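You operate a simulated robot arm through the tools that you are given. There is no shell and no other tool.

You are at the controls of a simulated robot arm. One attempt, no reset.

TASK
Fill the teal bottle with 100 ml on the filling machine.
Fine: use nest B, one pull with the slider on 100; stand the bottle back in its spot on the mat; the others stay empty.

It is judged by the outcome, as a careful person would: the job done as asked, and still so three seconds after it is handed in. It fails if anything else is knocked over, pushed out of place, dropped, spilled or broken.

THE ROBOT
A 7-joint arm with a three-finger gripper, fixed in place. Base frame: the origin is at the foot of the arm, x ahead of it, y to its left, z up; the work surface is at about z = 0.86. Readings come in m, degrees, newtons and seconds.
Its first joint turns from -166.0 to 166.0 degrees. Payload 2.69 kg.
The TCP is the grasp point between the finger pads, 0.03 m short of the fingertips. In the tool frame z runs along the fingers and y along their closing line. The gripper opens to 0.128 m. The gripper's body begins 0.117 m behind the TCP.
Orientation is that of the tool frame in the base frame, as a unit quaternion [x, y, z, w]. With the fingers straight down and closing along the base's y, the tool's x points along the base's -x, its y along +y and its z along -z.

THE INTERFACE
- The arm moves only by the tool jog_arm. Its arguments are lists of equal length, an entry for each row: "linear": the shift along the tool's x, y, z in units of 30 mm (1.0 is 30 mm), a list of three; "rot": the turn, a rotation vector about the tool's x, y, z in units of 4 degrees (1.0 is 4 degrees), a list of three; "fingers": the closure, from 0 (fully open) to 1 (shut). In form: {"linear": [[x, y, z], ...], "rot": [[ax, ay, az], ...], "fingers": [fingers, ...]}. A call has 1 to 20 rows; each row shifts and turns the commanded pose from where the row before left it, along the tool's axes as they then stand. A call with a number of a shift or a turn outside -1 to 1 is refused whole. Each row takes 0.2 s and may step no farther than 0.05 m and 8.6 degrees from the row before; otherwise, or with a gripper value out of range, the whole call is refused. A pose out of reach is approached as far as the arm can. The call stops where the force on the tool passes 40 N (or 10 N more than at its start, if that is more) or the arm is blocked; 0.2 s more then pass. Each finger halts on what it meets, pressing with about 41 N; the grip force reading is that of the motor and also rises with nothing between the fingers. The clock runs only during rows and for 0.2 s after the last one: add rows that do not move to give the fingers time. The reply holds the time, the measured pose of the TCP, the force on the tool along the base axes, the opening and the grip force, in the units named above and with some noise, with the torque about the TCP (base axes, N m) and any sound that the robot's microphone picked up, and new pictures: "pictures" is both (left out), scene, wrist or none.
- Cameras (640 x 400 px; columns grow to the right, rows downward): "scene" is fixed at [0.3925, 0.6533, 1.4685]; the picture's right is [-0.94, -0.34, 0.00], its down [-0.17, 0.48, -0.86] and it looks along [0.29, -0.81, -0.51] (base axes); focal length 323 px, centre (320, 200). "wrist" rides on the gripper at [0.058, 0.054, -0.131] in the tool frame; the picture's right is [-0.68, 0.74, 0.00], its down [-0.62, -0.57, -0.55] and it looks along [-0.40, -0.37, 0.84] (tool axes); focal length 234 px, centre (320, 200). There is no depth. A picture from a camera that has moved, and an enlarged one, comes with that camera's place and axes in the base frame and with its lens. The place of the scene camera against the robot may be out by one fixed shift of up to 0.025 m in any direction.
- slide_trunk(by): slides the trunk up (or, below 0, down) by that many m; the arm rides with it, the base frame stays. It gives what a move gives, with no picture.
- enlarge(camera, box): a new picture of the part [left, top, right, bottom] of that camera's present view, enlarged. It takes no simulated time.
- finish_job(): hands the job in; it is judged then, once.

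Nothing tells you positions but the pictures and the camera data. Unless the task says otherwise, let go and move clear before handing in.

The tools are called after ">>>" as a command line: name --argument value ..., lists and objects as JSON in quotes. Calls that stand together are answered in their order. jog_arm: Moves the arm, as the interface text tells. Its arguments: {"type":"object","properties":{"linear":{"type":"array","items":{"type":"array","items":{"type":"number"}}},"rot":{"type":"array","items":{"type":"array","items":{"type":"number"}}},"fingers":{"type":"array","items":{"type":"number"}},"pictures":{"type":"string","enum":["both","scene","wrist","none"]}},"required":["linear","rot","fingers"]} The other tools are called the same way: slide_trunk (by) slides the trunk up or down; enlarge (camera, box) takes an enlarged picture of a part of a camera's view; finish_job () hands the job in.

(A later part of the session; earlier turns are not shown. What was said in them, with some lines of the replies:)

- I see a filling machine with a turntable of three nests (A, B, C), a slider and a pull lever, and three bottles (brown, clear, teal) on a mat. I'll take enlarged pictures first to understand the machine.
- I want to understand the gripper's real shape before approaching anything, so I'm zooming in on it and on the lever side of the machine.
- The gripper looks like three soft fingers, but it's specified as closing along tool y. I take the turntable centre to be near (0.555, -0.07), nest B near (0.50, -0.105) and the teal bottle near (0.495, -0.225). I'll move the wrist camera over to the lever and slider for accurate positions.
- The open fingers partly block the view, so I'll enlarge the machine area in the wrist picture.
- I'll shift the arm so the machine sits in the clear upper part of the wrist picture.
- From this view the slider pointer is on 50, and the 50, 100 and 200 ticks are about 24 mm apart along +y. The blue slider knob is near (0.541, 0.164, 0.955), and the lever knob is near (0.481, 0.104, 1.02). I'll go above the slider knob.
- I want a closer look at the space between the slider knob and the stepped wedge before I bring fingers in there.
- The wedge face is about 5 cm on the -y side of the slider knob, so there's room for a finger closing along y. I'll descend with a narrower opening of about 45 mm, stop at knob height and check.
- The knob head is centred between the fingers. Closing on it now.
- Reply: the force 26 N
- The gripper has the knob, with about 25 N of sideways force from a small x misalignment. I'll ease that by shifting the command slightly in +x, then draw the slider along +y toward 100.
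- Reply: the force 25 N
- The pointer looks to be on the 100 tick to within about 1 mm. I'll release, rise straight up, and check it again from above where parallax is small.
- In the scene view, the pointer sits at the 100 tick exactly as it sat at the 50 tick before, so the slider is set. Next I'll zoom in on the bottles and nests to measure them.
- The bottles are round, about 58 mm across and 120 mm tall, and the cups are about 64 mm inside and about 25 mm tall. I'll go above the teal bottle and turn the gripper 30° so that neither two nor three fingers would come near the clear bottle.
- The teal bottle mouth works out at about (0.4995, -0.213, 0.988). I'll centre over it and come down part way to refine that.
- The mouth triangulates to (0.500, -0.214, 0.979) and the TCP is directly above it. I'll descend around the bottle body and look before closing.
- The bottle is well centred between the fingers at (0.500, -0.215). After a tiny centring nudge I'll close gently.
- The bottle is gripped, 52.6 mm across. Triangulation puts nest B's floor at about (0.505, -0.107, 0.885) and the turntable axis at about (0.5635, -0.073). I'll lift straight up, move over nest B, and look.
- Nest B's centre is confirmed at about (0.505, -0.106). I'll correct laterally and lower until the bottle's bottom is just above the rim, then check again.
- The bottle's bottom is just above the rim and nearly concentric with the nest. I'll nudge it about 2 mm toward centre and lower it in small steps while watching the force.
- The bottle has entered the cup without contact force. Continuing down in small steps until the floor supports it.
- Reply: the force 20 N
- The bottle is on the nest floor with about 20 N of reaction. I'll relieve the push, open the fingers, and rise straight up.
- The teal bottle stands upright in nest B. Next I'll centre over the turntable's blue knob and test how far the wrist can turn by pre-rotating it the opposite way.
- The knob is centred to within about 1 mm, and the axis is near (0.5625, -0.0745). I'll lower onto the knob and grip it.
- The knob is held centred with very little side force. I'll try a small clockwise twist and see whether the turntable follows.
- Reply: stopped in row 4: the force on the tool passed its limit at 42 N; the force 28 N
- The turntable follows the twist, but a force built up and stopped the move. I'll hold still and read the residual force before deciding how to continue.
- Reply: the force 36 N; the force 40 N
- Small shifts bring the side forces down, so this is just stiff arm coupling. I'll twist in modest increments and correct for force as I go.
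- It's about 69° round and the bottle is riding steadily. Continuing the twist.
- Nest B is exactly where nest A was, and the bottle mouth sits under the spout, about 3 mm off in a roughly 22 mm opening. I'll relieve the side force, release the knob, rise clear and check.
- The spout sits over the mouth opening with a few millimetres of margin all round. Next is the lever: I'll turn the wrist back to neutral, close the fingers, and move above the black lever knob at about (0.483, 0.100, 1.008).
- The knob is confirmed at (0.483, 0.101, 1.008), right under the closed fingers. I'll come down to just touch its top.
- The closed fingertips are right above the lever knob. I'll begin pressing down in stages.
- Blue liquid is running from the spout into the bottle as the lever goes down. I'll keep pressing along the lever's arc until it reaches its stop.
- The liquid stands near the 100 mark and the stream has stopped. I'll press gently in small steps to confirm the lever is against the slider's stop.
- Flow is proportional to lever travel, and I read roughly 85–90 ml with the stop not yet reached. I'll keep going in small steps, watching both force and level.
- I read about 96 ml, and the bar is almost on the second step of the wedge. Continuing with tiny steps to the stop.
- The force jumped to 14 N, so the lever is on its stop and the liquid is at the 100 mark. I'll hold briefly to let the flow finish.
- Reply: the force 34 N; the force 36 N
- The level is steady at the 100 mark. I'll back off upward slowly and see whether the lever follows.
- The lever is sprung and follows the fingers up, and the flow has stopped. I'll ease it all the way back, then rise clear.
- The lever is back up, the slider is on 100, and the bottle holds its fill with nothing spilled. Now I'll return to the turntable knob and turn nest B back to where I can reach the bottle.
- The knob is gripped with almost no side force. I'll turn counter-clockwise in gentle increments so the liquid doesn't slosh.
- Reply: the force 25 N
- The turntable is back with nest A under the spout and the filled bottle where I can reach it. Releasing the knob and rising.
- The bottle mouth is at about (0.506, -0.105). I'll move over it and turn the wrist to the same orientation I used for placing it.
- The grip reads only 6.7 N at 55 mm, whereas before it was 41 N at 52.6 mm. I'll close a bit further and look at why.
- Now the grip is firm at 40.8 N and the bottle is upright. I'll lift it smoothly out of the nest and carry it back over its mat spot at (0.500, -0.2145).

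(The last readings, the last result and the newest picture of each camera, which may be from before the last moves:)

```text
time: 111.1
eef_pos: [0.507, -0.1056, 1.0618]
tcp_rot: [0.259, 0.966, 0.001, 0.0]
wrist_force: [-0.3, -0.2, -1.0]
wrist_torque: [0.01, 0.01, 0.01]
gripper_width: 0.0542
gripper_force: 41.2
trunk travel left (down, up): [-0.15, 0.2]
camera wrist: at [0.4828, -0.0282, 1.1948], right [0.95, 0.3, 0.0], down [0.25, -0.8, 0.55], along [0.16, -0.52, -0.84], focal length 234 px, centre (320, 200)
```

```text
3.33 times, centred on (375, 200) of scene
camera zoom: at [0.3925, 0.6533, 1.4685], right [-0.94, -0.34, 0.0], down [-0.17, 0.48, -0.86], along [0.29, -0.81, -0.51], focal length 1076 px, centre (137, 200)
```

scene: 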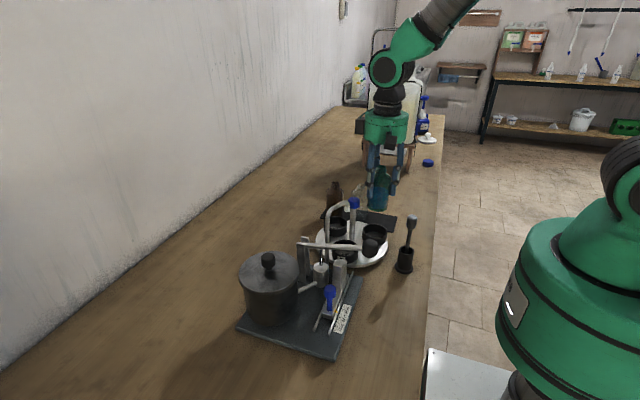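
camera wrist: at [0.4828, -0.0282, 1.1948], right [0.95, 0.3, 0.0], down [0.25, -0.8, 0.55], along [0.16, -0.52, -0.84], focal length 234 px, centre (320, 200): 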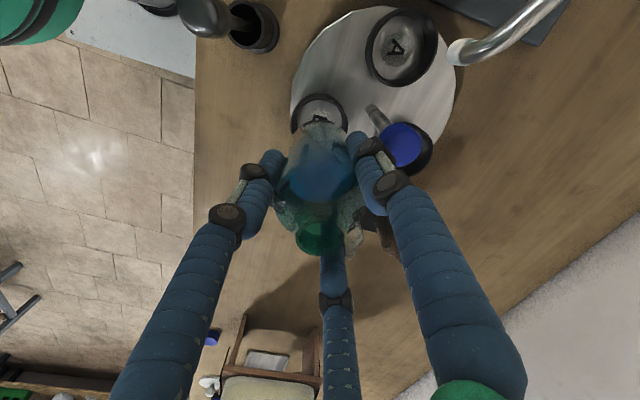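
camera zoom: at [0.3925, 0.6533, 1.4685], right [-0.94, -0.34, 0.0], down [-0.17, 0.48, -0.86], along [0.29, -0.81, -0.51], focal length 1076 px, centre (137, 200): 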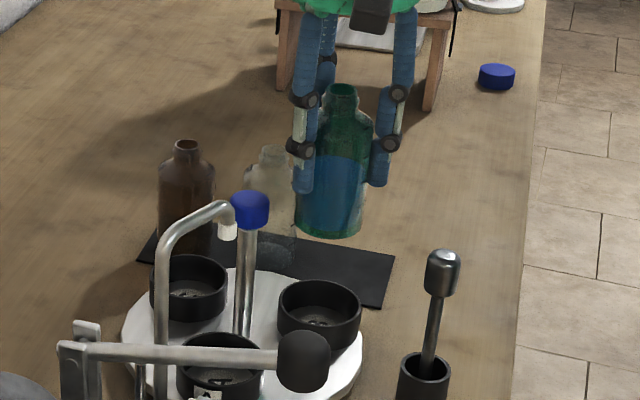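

>>> jog_arm --linear '[[-0.13, -0.26, 0], [-0.245, -0.488, 0], [-0.293, -0.585, 0], [-0.293, -0.585, 0], [-0.293, -0.585, 0], [-0.245, -0.488, 0], [-0.13, -0.26, 0], [0, 0, 0], [0, 0, 0]]' --rot '[[0, 0, 0], [0, 0, 0], [0, 0, 0], [0, 0, 0], [0, 0, 0], [0, 0, 0], [0, 0, 0], [0, 0, 0], [0, 0, 0]]' --fingers '[0.7, 0.7, 0.7, 0.7, 0.7, 0.7, 0.7, 0.7, 0.7]'

>>> enlarge --camera "scene" --box '[320, 120, 430, 240]'

>>> enlarge --camera "wrist" --box '[220, 60, 420, 260]'

```text
time: 113.1
eef_pos: [0.5002, -0.2141, 1.0615]
tcp_rot: [0.26, 0.966, 0.0, -0.001]
wrist_force: [0.0, -0.2, -2.3]
wrist_torque: [-0.01, -0.01, 0.01]
gripper_width: 0.0539
gripper_force: 40.8
trunk travel left (down, up): [-0.15, 0.2]
camera wrist: at [0.476, -0.1365, 1.1932], right [0.95, 0.3, 0.0], down [0.25, -0.8, 0.55], along [0.16, -0.52, -0.84], focal length 234 px, centre (320, 200)
```

scene: 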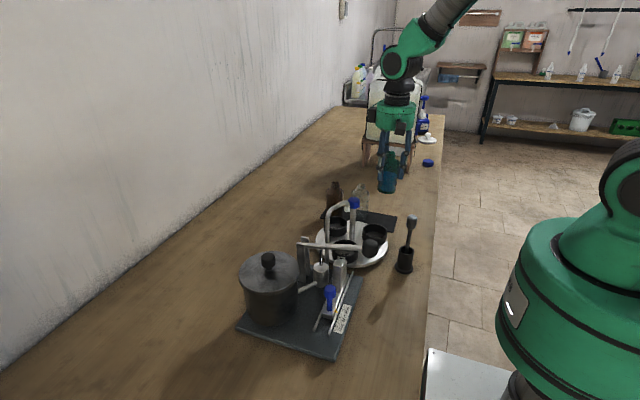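
wrist: 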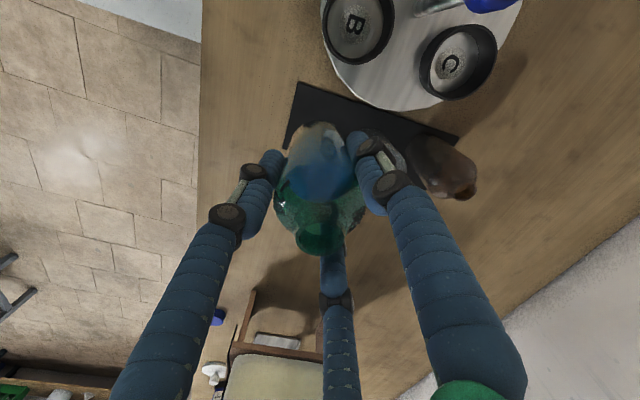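

```text
3.33 times, centred on (375, 180) of scene
camera zoom: at [0.3925, 0.6533, 1.4685], right [-0.94, -0.34, 0.0], down [-0.17, 0.48, -0.86], along [0.29, -0.81, -0.51], focal length 1076 px, centre (137, 267)
```

zoom: 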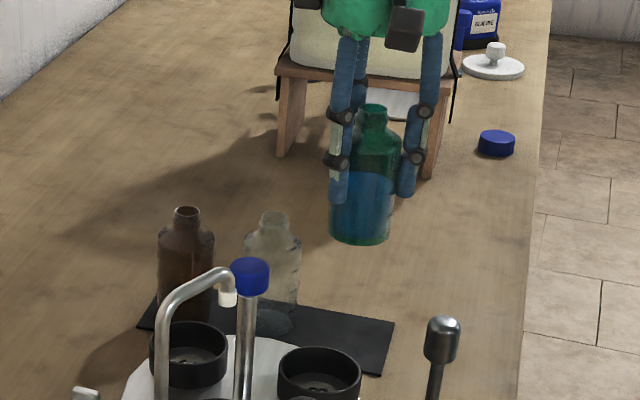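

```text
2.00 times, centred on (320, 160) of wrist
camera zoom: at [0.476, -0.1365, 1.1932], right [0.95, 0.3, 0.0], down [0.25, -0.8, 0.55], along [0.16, -0.52, -0.84], focal length 468 px, centre (320, 280)
```

zoom: 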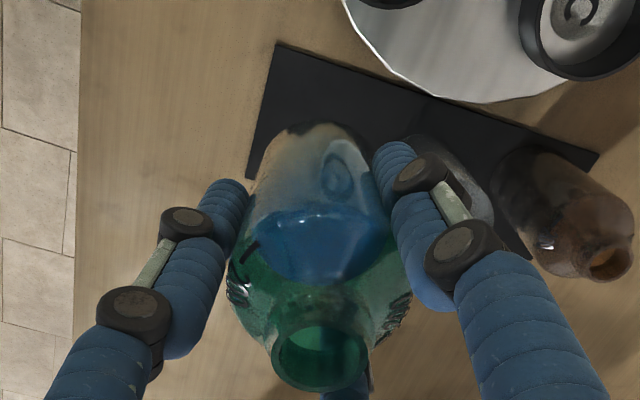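

I'm directly over the original spot. Lowering smoothly to just above the mat.

>>> jog_arm --linear '[[0, 0, 0.2], [0, 0, 0.5], [0, 0, 0.7], [0, 0, 0.7], [0, 0, 0.7], [0, 0, 0.6], [0, 0, 0.35], [0, 0, 0.15], [0, 0, 0], [0, 0, 0]]' --rot '[[0, 0, 0], [0, 0, 0], [0, 0, 0], [0, 0, 0], [0, 0, 0], [0, 0, 0], [0, 0, 0], [0, 0, 0], [0, 0, 0], [0, 0, 0]]' --fingers '[0.7, 0.7, 0.7, 0.7, 0.7, 0.7, 0.7, 0.7, 0.7, 0.7]'

>>> enlarge --camera "scene" --box '[320, 150, 420, 250]'

>>> enlarge --camera "wrist" --box '[220, 60, 420, 260]'

```text
time: 115.3
eef_pos: [0.4993, -0.2145, 0.946]
tcp_rot: [0.26, 0.966, -0.001, -0.001]
wrist_force: [-0.6, -0.7, -1.6]
wrist_torque: [0.0, -0.01, -0.03]
gripper_width: 0.0541
gripper_force: 41.1
trunk travel left (down, up): [-0.15, 0.2]
camera wrist: at [0.4756, -0.1366, 1.0781], right [0.95, 0.3, 0.0], down [0.25, -0.8, 0.55], along [0.16, -0.52, -0.84], focal length 234 px, centre (320, 200)
```

scene: 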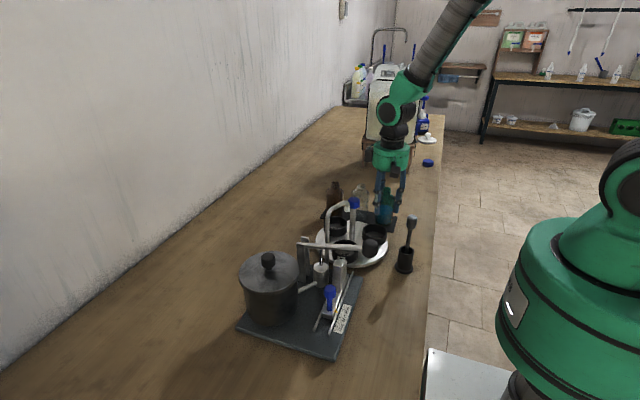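
wrist: 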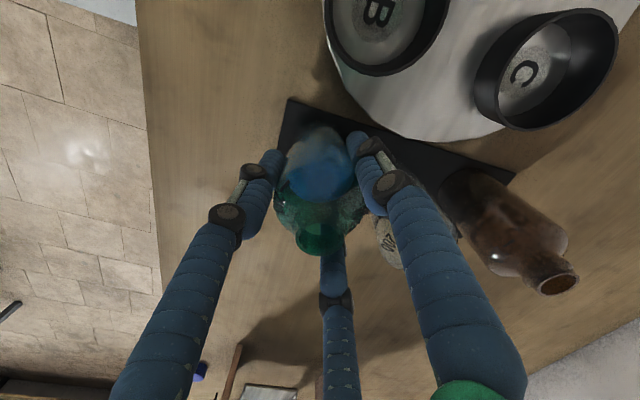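

```text
4.00 times, centred on (370, 200) of scene
camera zoom: at [0.3925, 0.6533, 1.4685], right [-0.94, -0.34, 0.0], down [-0.17, 0.48, -0.86], along [0.29, -0.81, -0.51], focal length 1291 px, centre (120, 200)
```

zoom: 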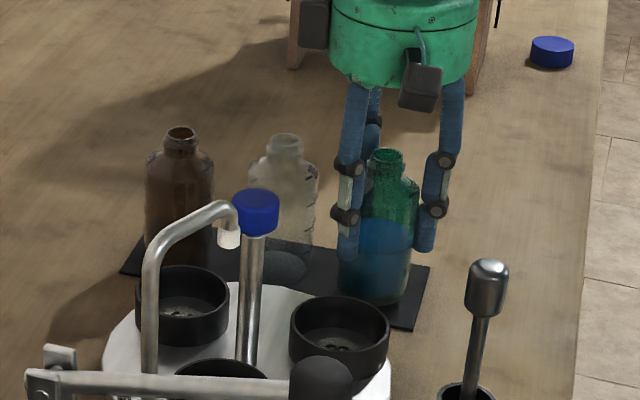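

```text
2.00 times, centred on (320, 160) of wrist
camera zoom: at [0.4756, -0.1366, 1.0781], right [0.95, 0.3, 0.0], down [0.25, -0.8, 0.55], along [0.16, -0.52, -0.84], focal length 468 px, centre (320, 280)
```

zoom: 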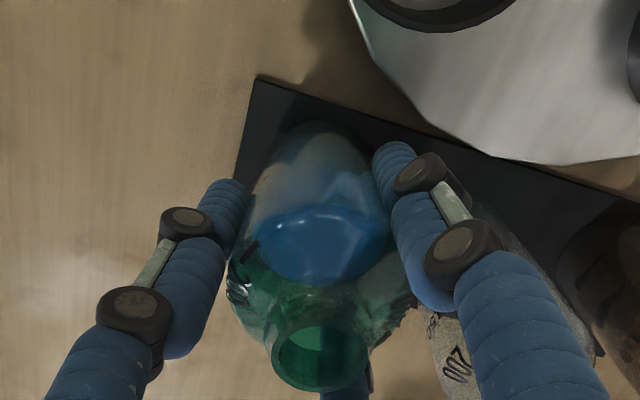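

>>> jog_arm --linear '[[0, 0, 0.12], [0, 0, 0.12], [0, 0, 0.06], [0, 0, 0]]' --rot '[[0, 0, 0], [0, 0, 0], [0, 0, 0], [0, 0, 0]]' --fingers '[0.7, 0.7, 0.7, 0.7]' --pictures "none"

>>> jog_arm --linear '[[0, 0, 0.05], [0, 0, 0]]' --rot '[[0, 0, 0], [0, 0, 0]]' --fingers '[0.7, 0.7]' --pictures "none"

```text
time: 116.3
eef_pos: [0.4999, -0.2142, 0.9376]
tcp_rot: [0.26, 0.966, 0.001, -0.001]
wrist_force: [0.0, 0.8, -1.8]
wrist_torque: [0.0, -0.02, -0.01]
gripper_width: 0.054
gripper_force: 41.5
trunk travel left (down, up): [-0.15, 0.2]
```

```text
time: 116.9
eef_pos: [0.5005, -0.2133, 0.9363]
tcp_rot: [0.259, 0.966, 0.0, 0.0]
wrist_force: [0.5, -0.3, -0.9]
wrist_torque: [0.01, -0.03, -0.02]
gripper_width: 0.0538
gripper_force: 40.7
trunk travel left (down, up): [-0.15, 0.2]
```

>>> jog_arm --linear '[[0, 0, 0.04], [0, 0, 0]]' --rot '[[0, 0, 0], [0, 0, 0]]' --fingers '[0.7, 0.7]' --pictures "none"

>>> jog_arm --linear '[[0, 0, 0.03], [0, 0, 0]]' --rot '[[0, 0, 0], [0, 0, 0]]' --fingers '[0.7, 0.7]' --pictures "scene"

```text
time: 117.5
eef_pos: [0.4995, -0.2138, 0.9352]
tcp_rot: [0.26, 0.966, 0.0, 0.0]
wrist_force: [1.2, 1.8, 6.6]
wrist_torque: [0.3, 0.0, -0.01]
gripper_width: 0.0539
gripper_force: 41.1
trunk travel left (down, up): [-0.15, 0.2]
```

```text
time: 118.1
eef_pos: [0.4988, -0.2119, 0.9358]
tcp_rot: [0.26, 0.966, 0.0, 0.001]
wrist_force: [-2.4, -1.7, 24.7]
wrist_torque: [0.11, 0.3, 0.02]
gripper_width: 0.054
gripper_force: 41.2
trunk travel left (down, up): [-0.15, 0.2]
```

scene: 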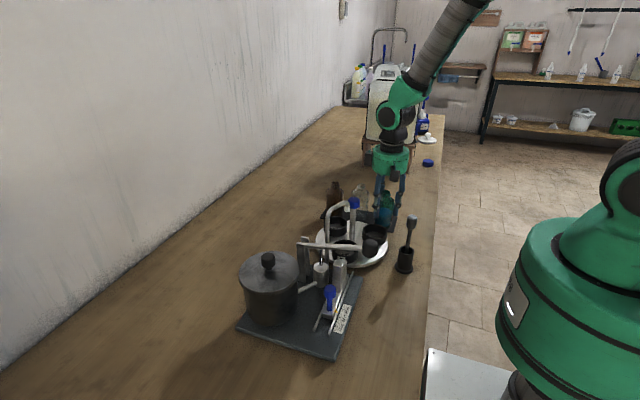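

The bottle is standing on the mat, with the contact force confirmed. I'll relieve the push, open slowly, and rise straight up.

>>> jog_arm --linear '[[0, 0, -0.035], [0, 0, 0], [0, 0, 0], [0, 0, 0], [0, 0, 0], [0, 0, 0], [0, 0, -0.4], [0, 0, -0.8], [0, 0, -0.9], [0, 0, -1], [0, 0, -1], [0, 0, -1], [0, 0, -1], [0, 0, -1], [0, 0, -1], [0, 0, 0]]' --rot '[[0, 0, 0], [0, 0, 0], [0, 0, 0], [0, 0, 0], [0, 0, 0], [0, 0, 0], [0, 0, 0], [0, 0, 0], [0, 0, 0], [0, 0, 0], [0, 0, 0], [0, 0, 0], [0, 0, 0], [0, 0, 0], [0, 0, 0], [0, 0, 0]]' --fingers '[0.7, 0.6, 0.52, 0.44, 0.35, 0.3, 0.3, 0.3, 0.3, 0.3, 0.3, 0.3, 0.3, 0.3, 0.3, 0.3]'

>>> enlarge --camera "scene" --box '[300, 170, 430, 290]'

>>> enlarge --camera "wrist" --box '[240, 0, 480, 160]'

```text
time: 121.5
eef_pos: [0.5007, -0.2125, 1.1799]
tcp_rot: [0.26, 0.966, 0.0, 0.0]
wrist_force: [0.7, -1.1, 0.5]
wrist_torque: [-0.02, -0.02, -0.02]
gripper_width: 0.0897
gripper_force: 0.1
trunk travel left (down, up): [-0.15, 0.2]
camera wrist: at [0.4767, -0.1365, 1.3116], right [0.95, 0.3, 0.0], down [0.25, -0.8, 0.55], along [0.16, -0.52, -0.84], focal length 234 px, centre (320, 200)
```

scene: 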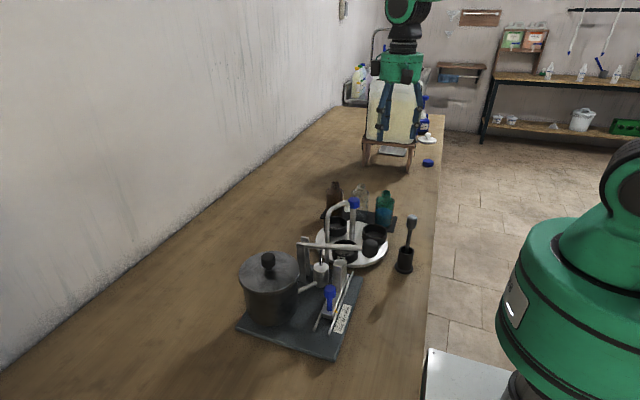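
wrist: 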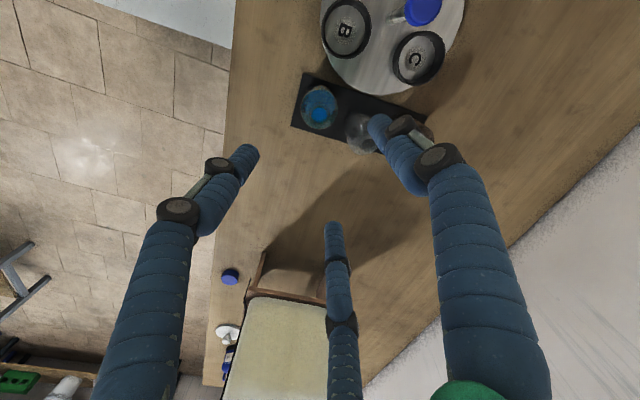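

```text
3.33 times, centred on (365, 230) of scene
camera zoom: at [0.3925, 0.6533, 1.4685], right [-0.94, -0.34, 0.0], down [-0.17, 0.48, -0.86], along [0.29, -0.81, -0.51], focal length 1076 px, centre (170, 100)
```

zoom: 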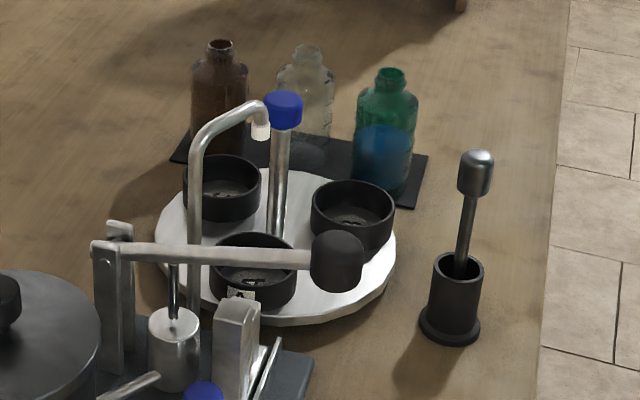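

```text
2.50 times, centred on (360, 80) of wrist
camera zoom: at [0.4767, -0.1365, 1.3116], right [0.95, 0.3, 0.0], down [0.25, -0.8, 0.55], along [0.16, -0.52, -0.84], focal length 585 px, centre (220, 500)
```

zoom: 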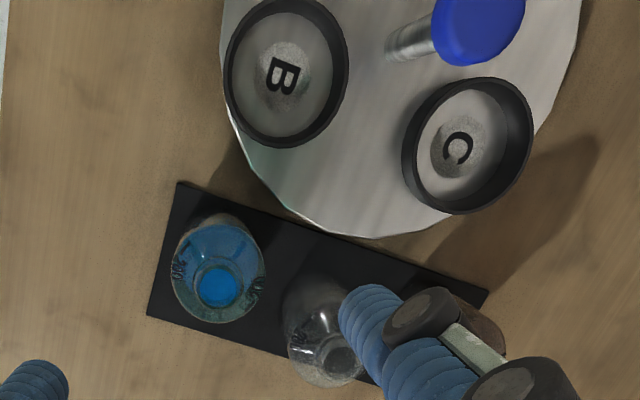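

The filled bottle stands upright on its mat spot. I'll compare against the starting picture at the same zoom, and check the level.

>>> enlarge --camera "scene" --box '[360, 180, 420, 225]'

>>> enlarge --camera "scene" --box '[290, 230, 380, 340]'

```text
8.89 times, centred on (390, 202) of scene
camera zoom: at [0.3925, 0.6533, 1.4685], right [-0.94, -0.34, 0.0], down [-0.17, 0.48, -0.86], along [0.29, -0.81, -0.51], focal length 2868 px, centre (-302, 178)
```

zoom: 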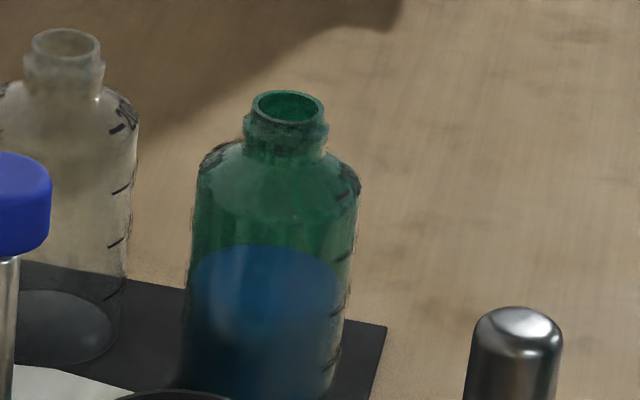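

```text
3.64 times, centred on (335, 285) of scene
camera zoom: at [0.3925, 0.6533, 1.4685], right [-0.94, -0.34, 0.0], down [-0.17, 0.48, -0.86], along [0.29, -0.81, -0.51], focal length 1173 px, centre (266, -109)
```

zoom: 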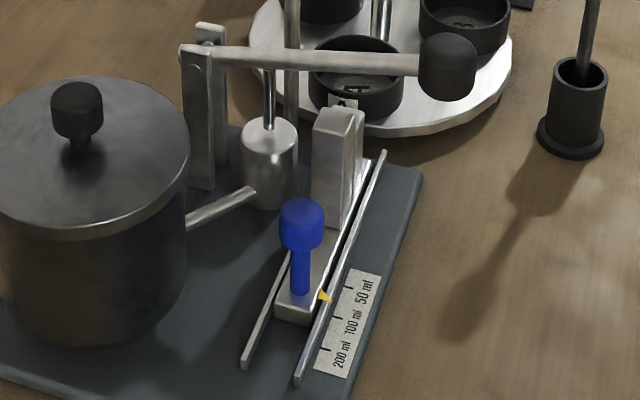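

The mouth is within about 1 mm of where it started, the level is at 100 ml and the other bottles are empty and undisturbed. The slider is on 100, the lever is up, and the arm is clear. Handing in.

>>> finish_job

```text
The job is handed in.
```

The teal bottle is filled with 100 ml, as near as I can read its scale, and is back in its spot on the mat. I've handed the job in, but no verdict came back.

- **Fill:** I used nest B with the slider on 100 and pulled the lever once, down to its stop. I pressed it down in stages, so the pour ran in bursts rather than all at once. The lever has sprung back up.
- **Position:** The bottle stands upright, about 1 mm from where it started.
- **Everything else:** The brown and clear bottles are empty and unmoved, and I saw no spills. The turntable is back with nest A under the spout, and the slider is still on 100. The arm has let go and is clear.
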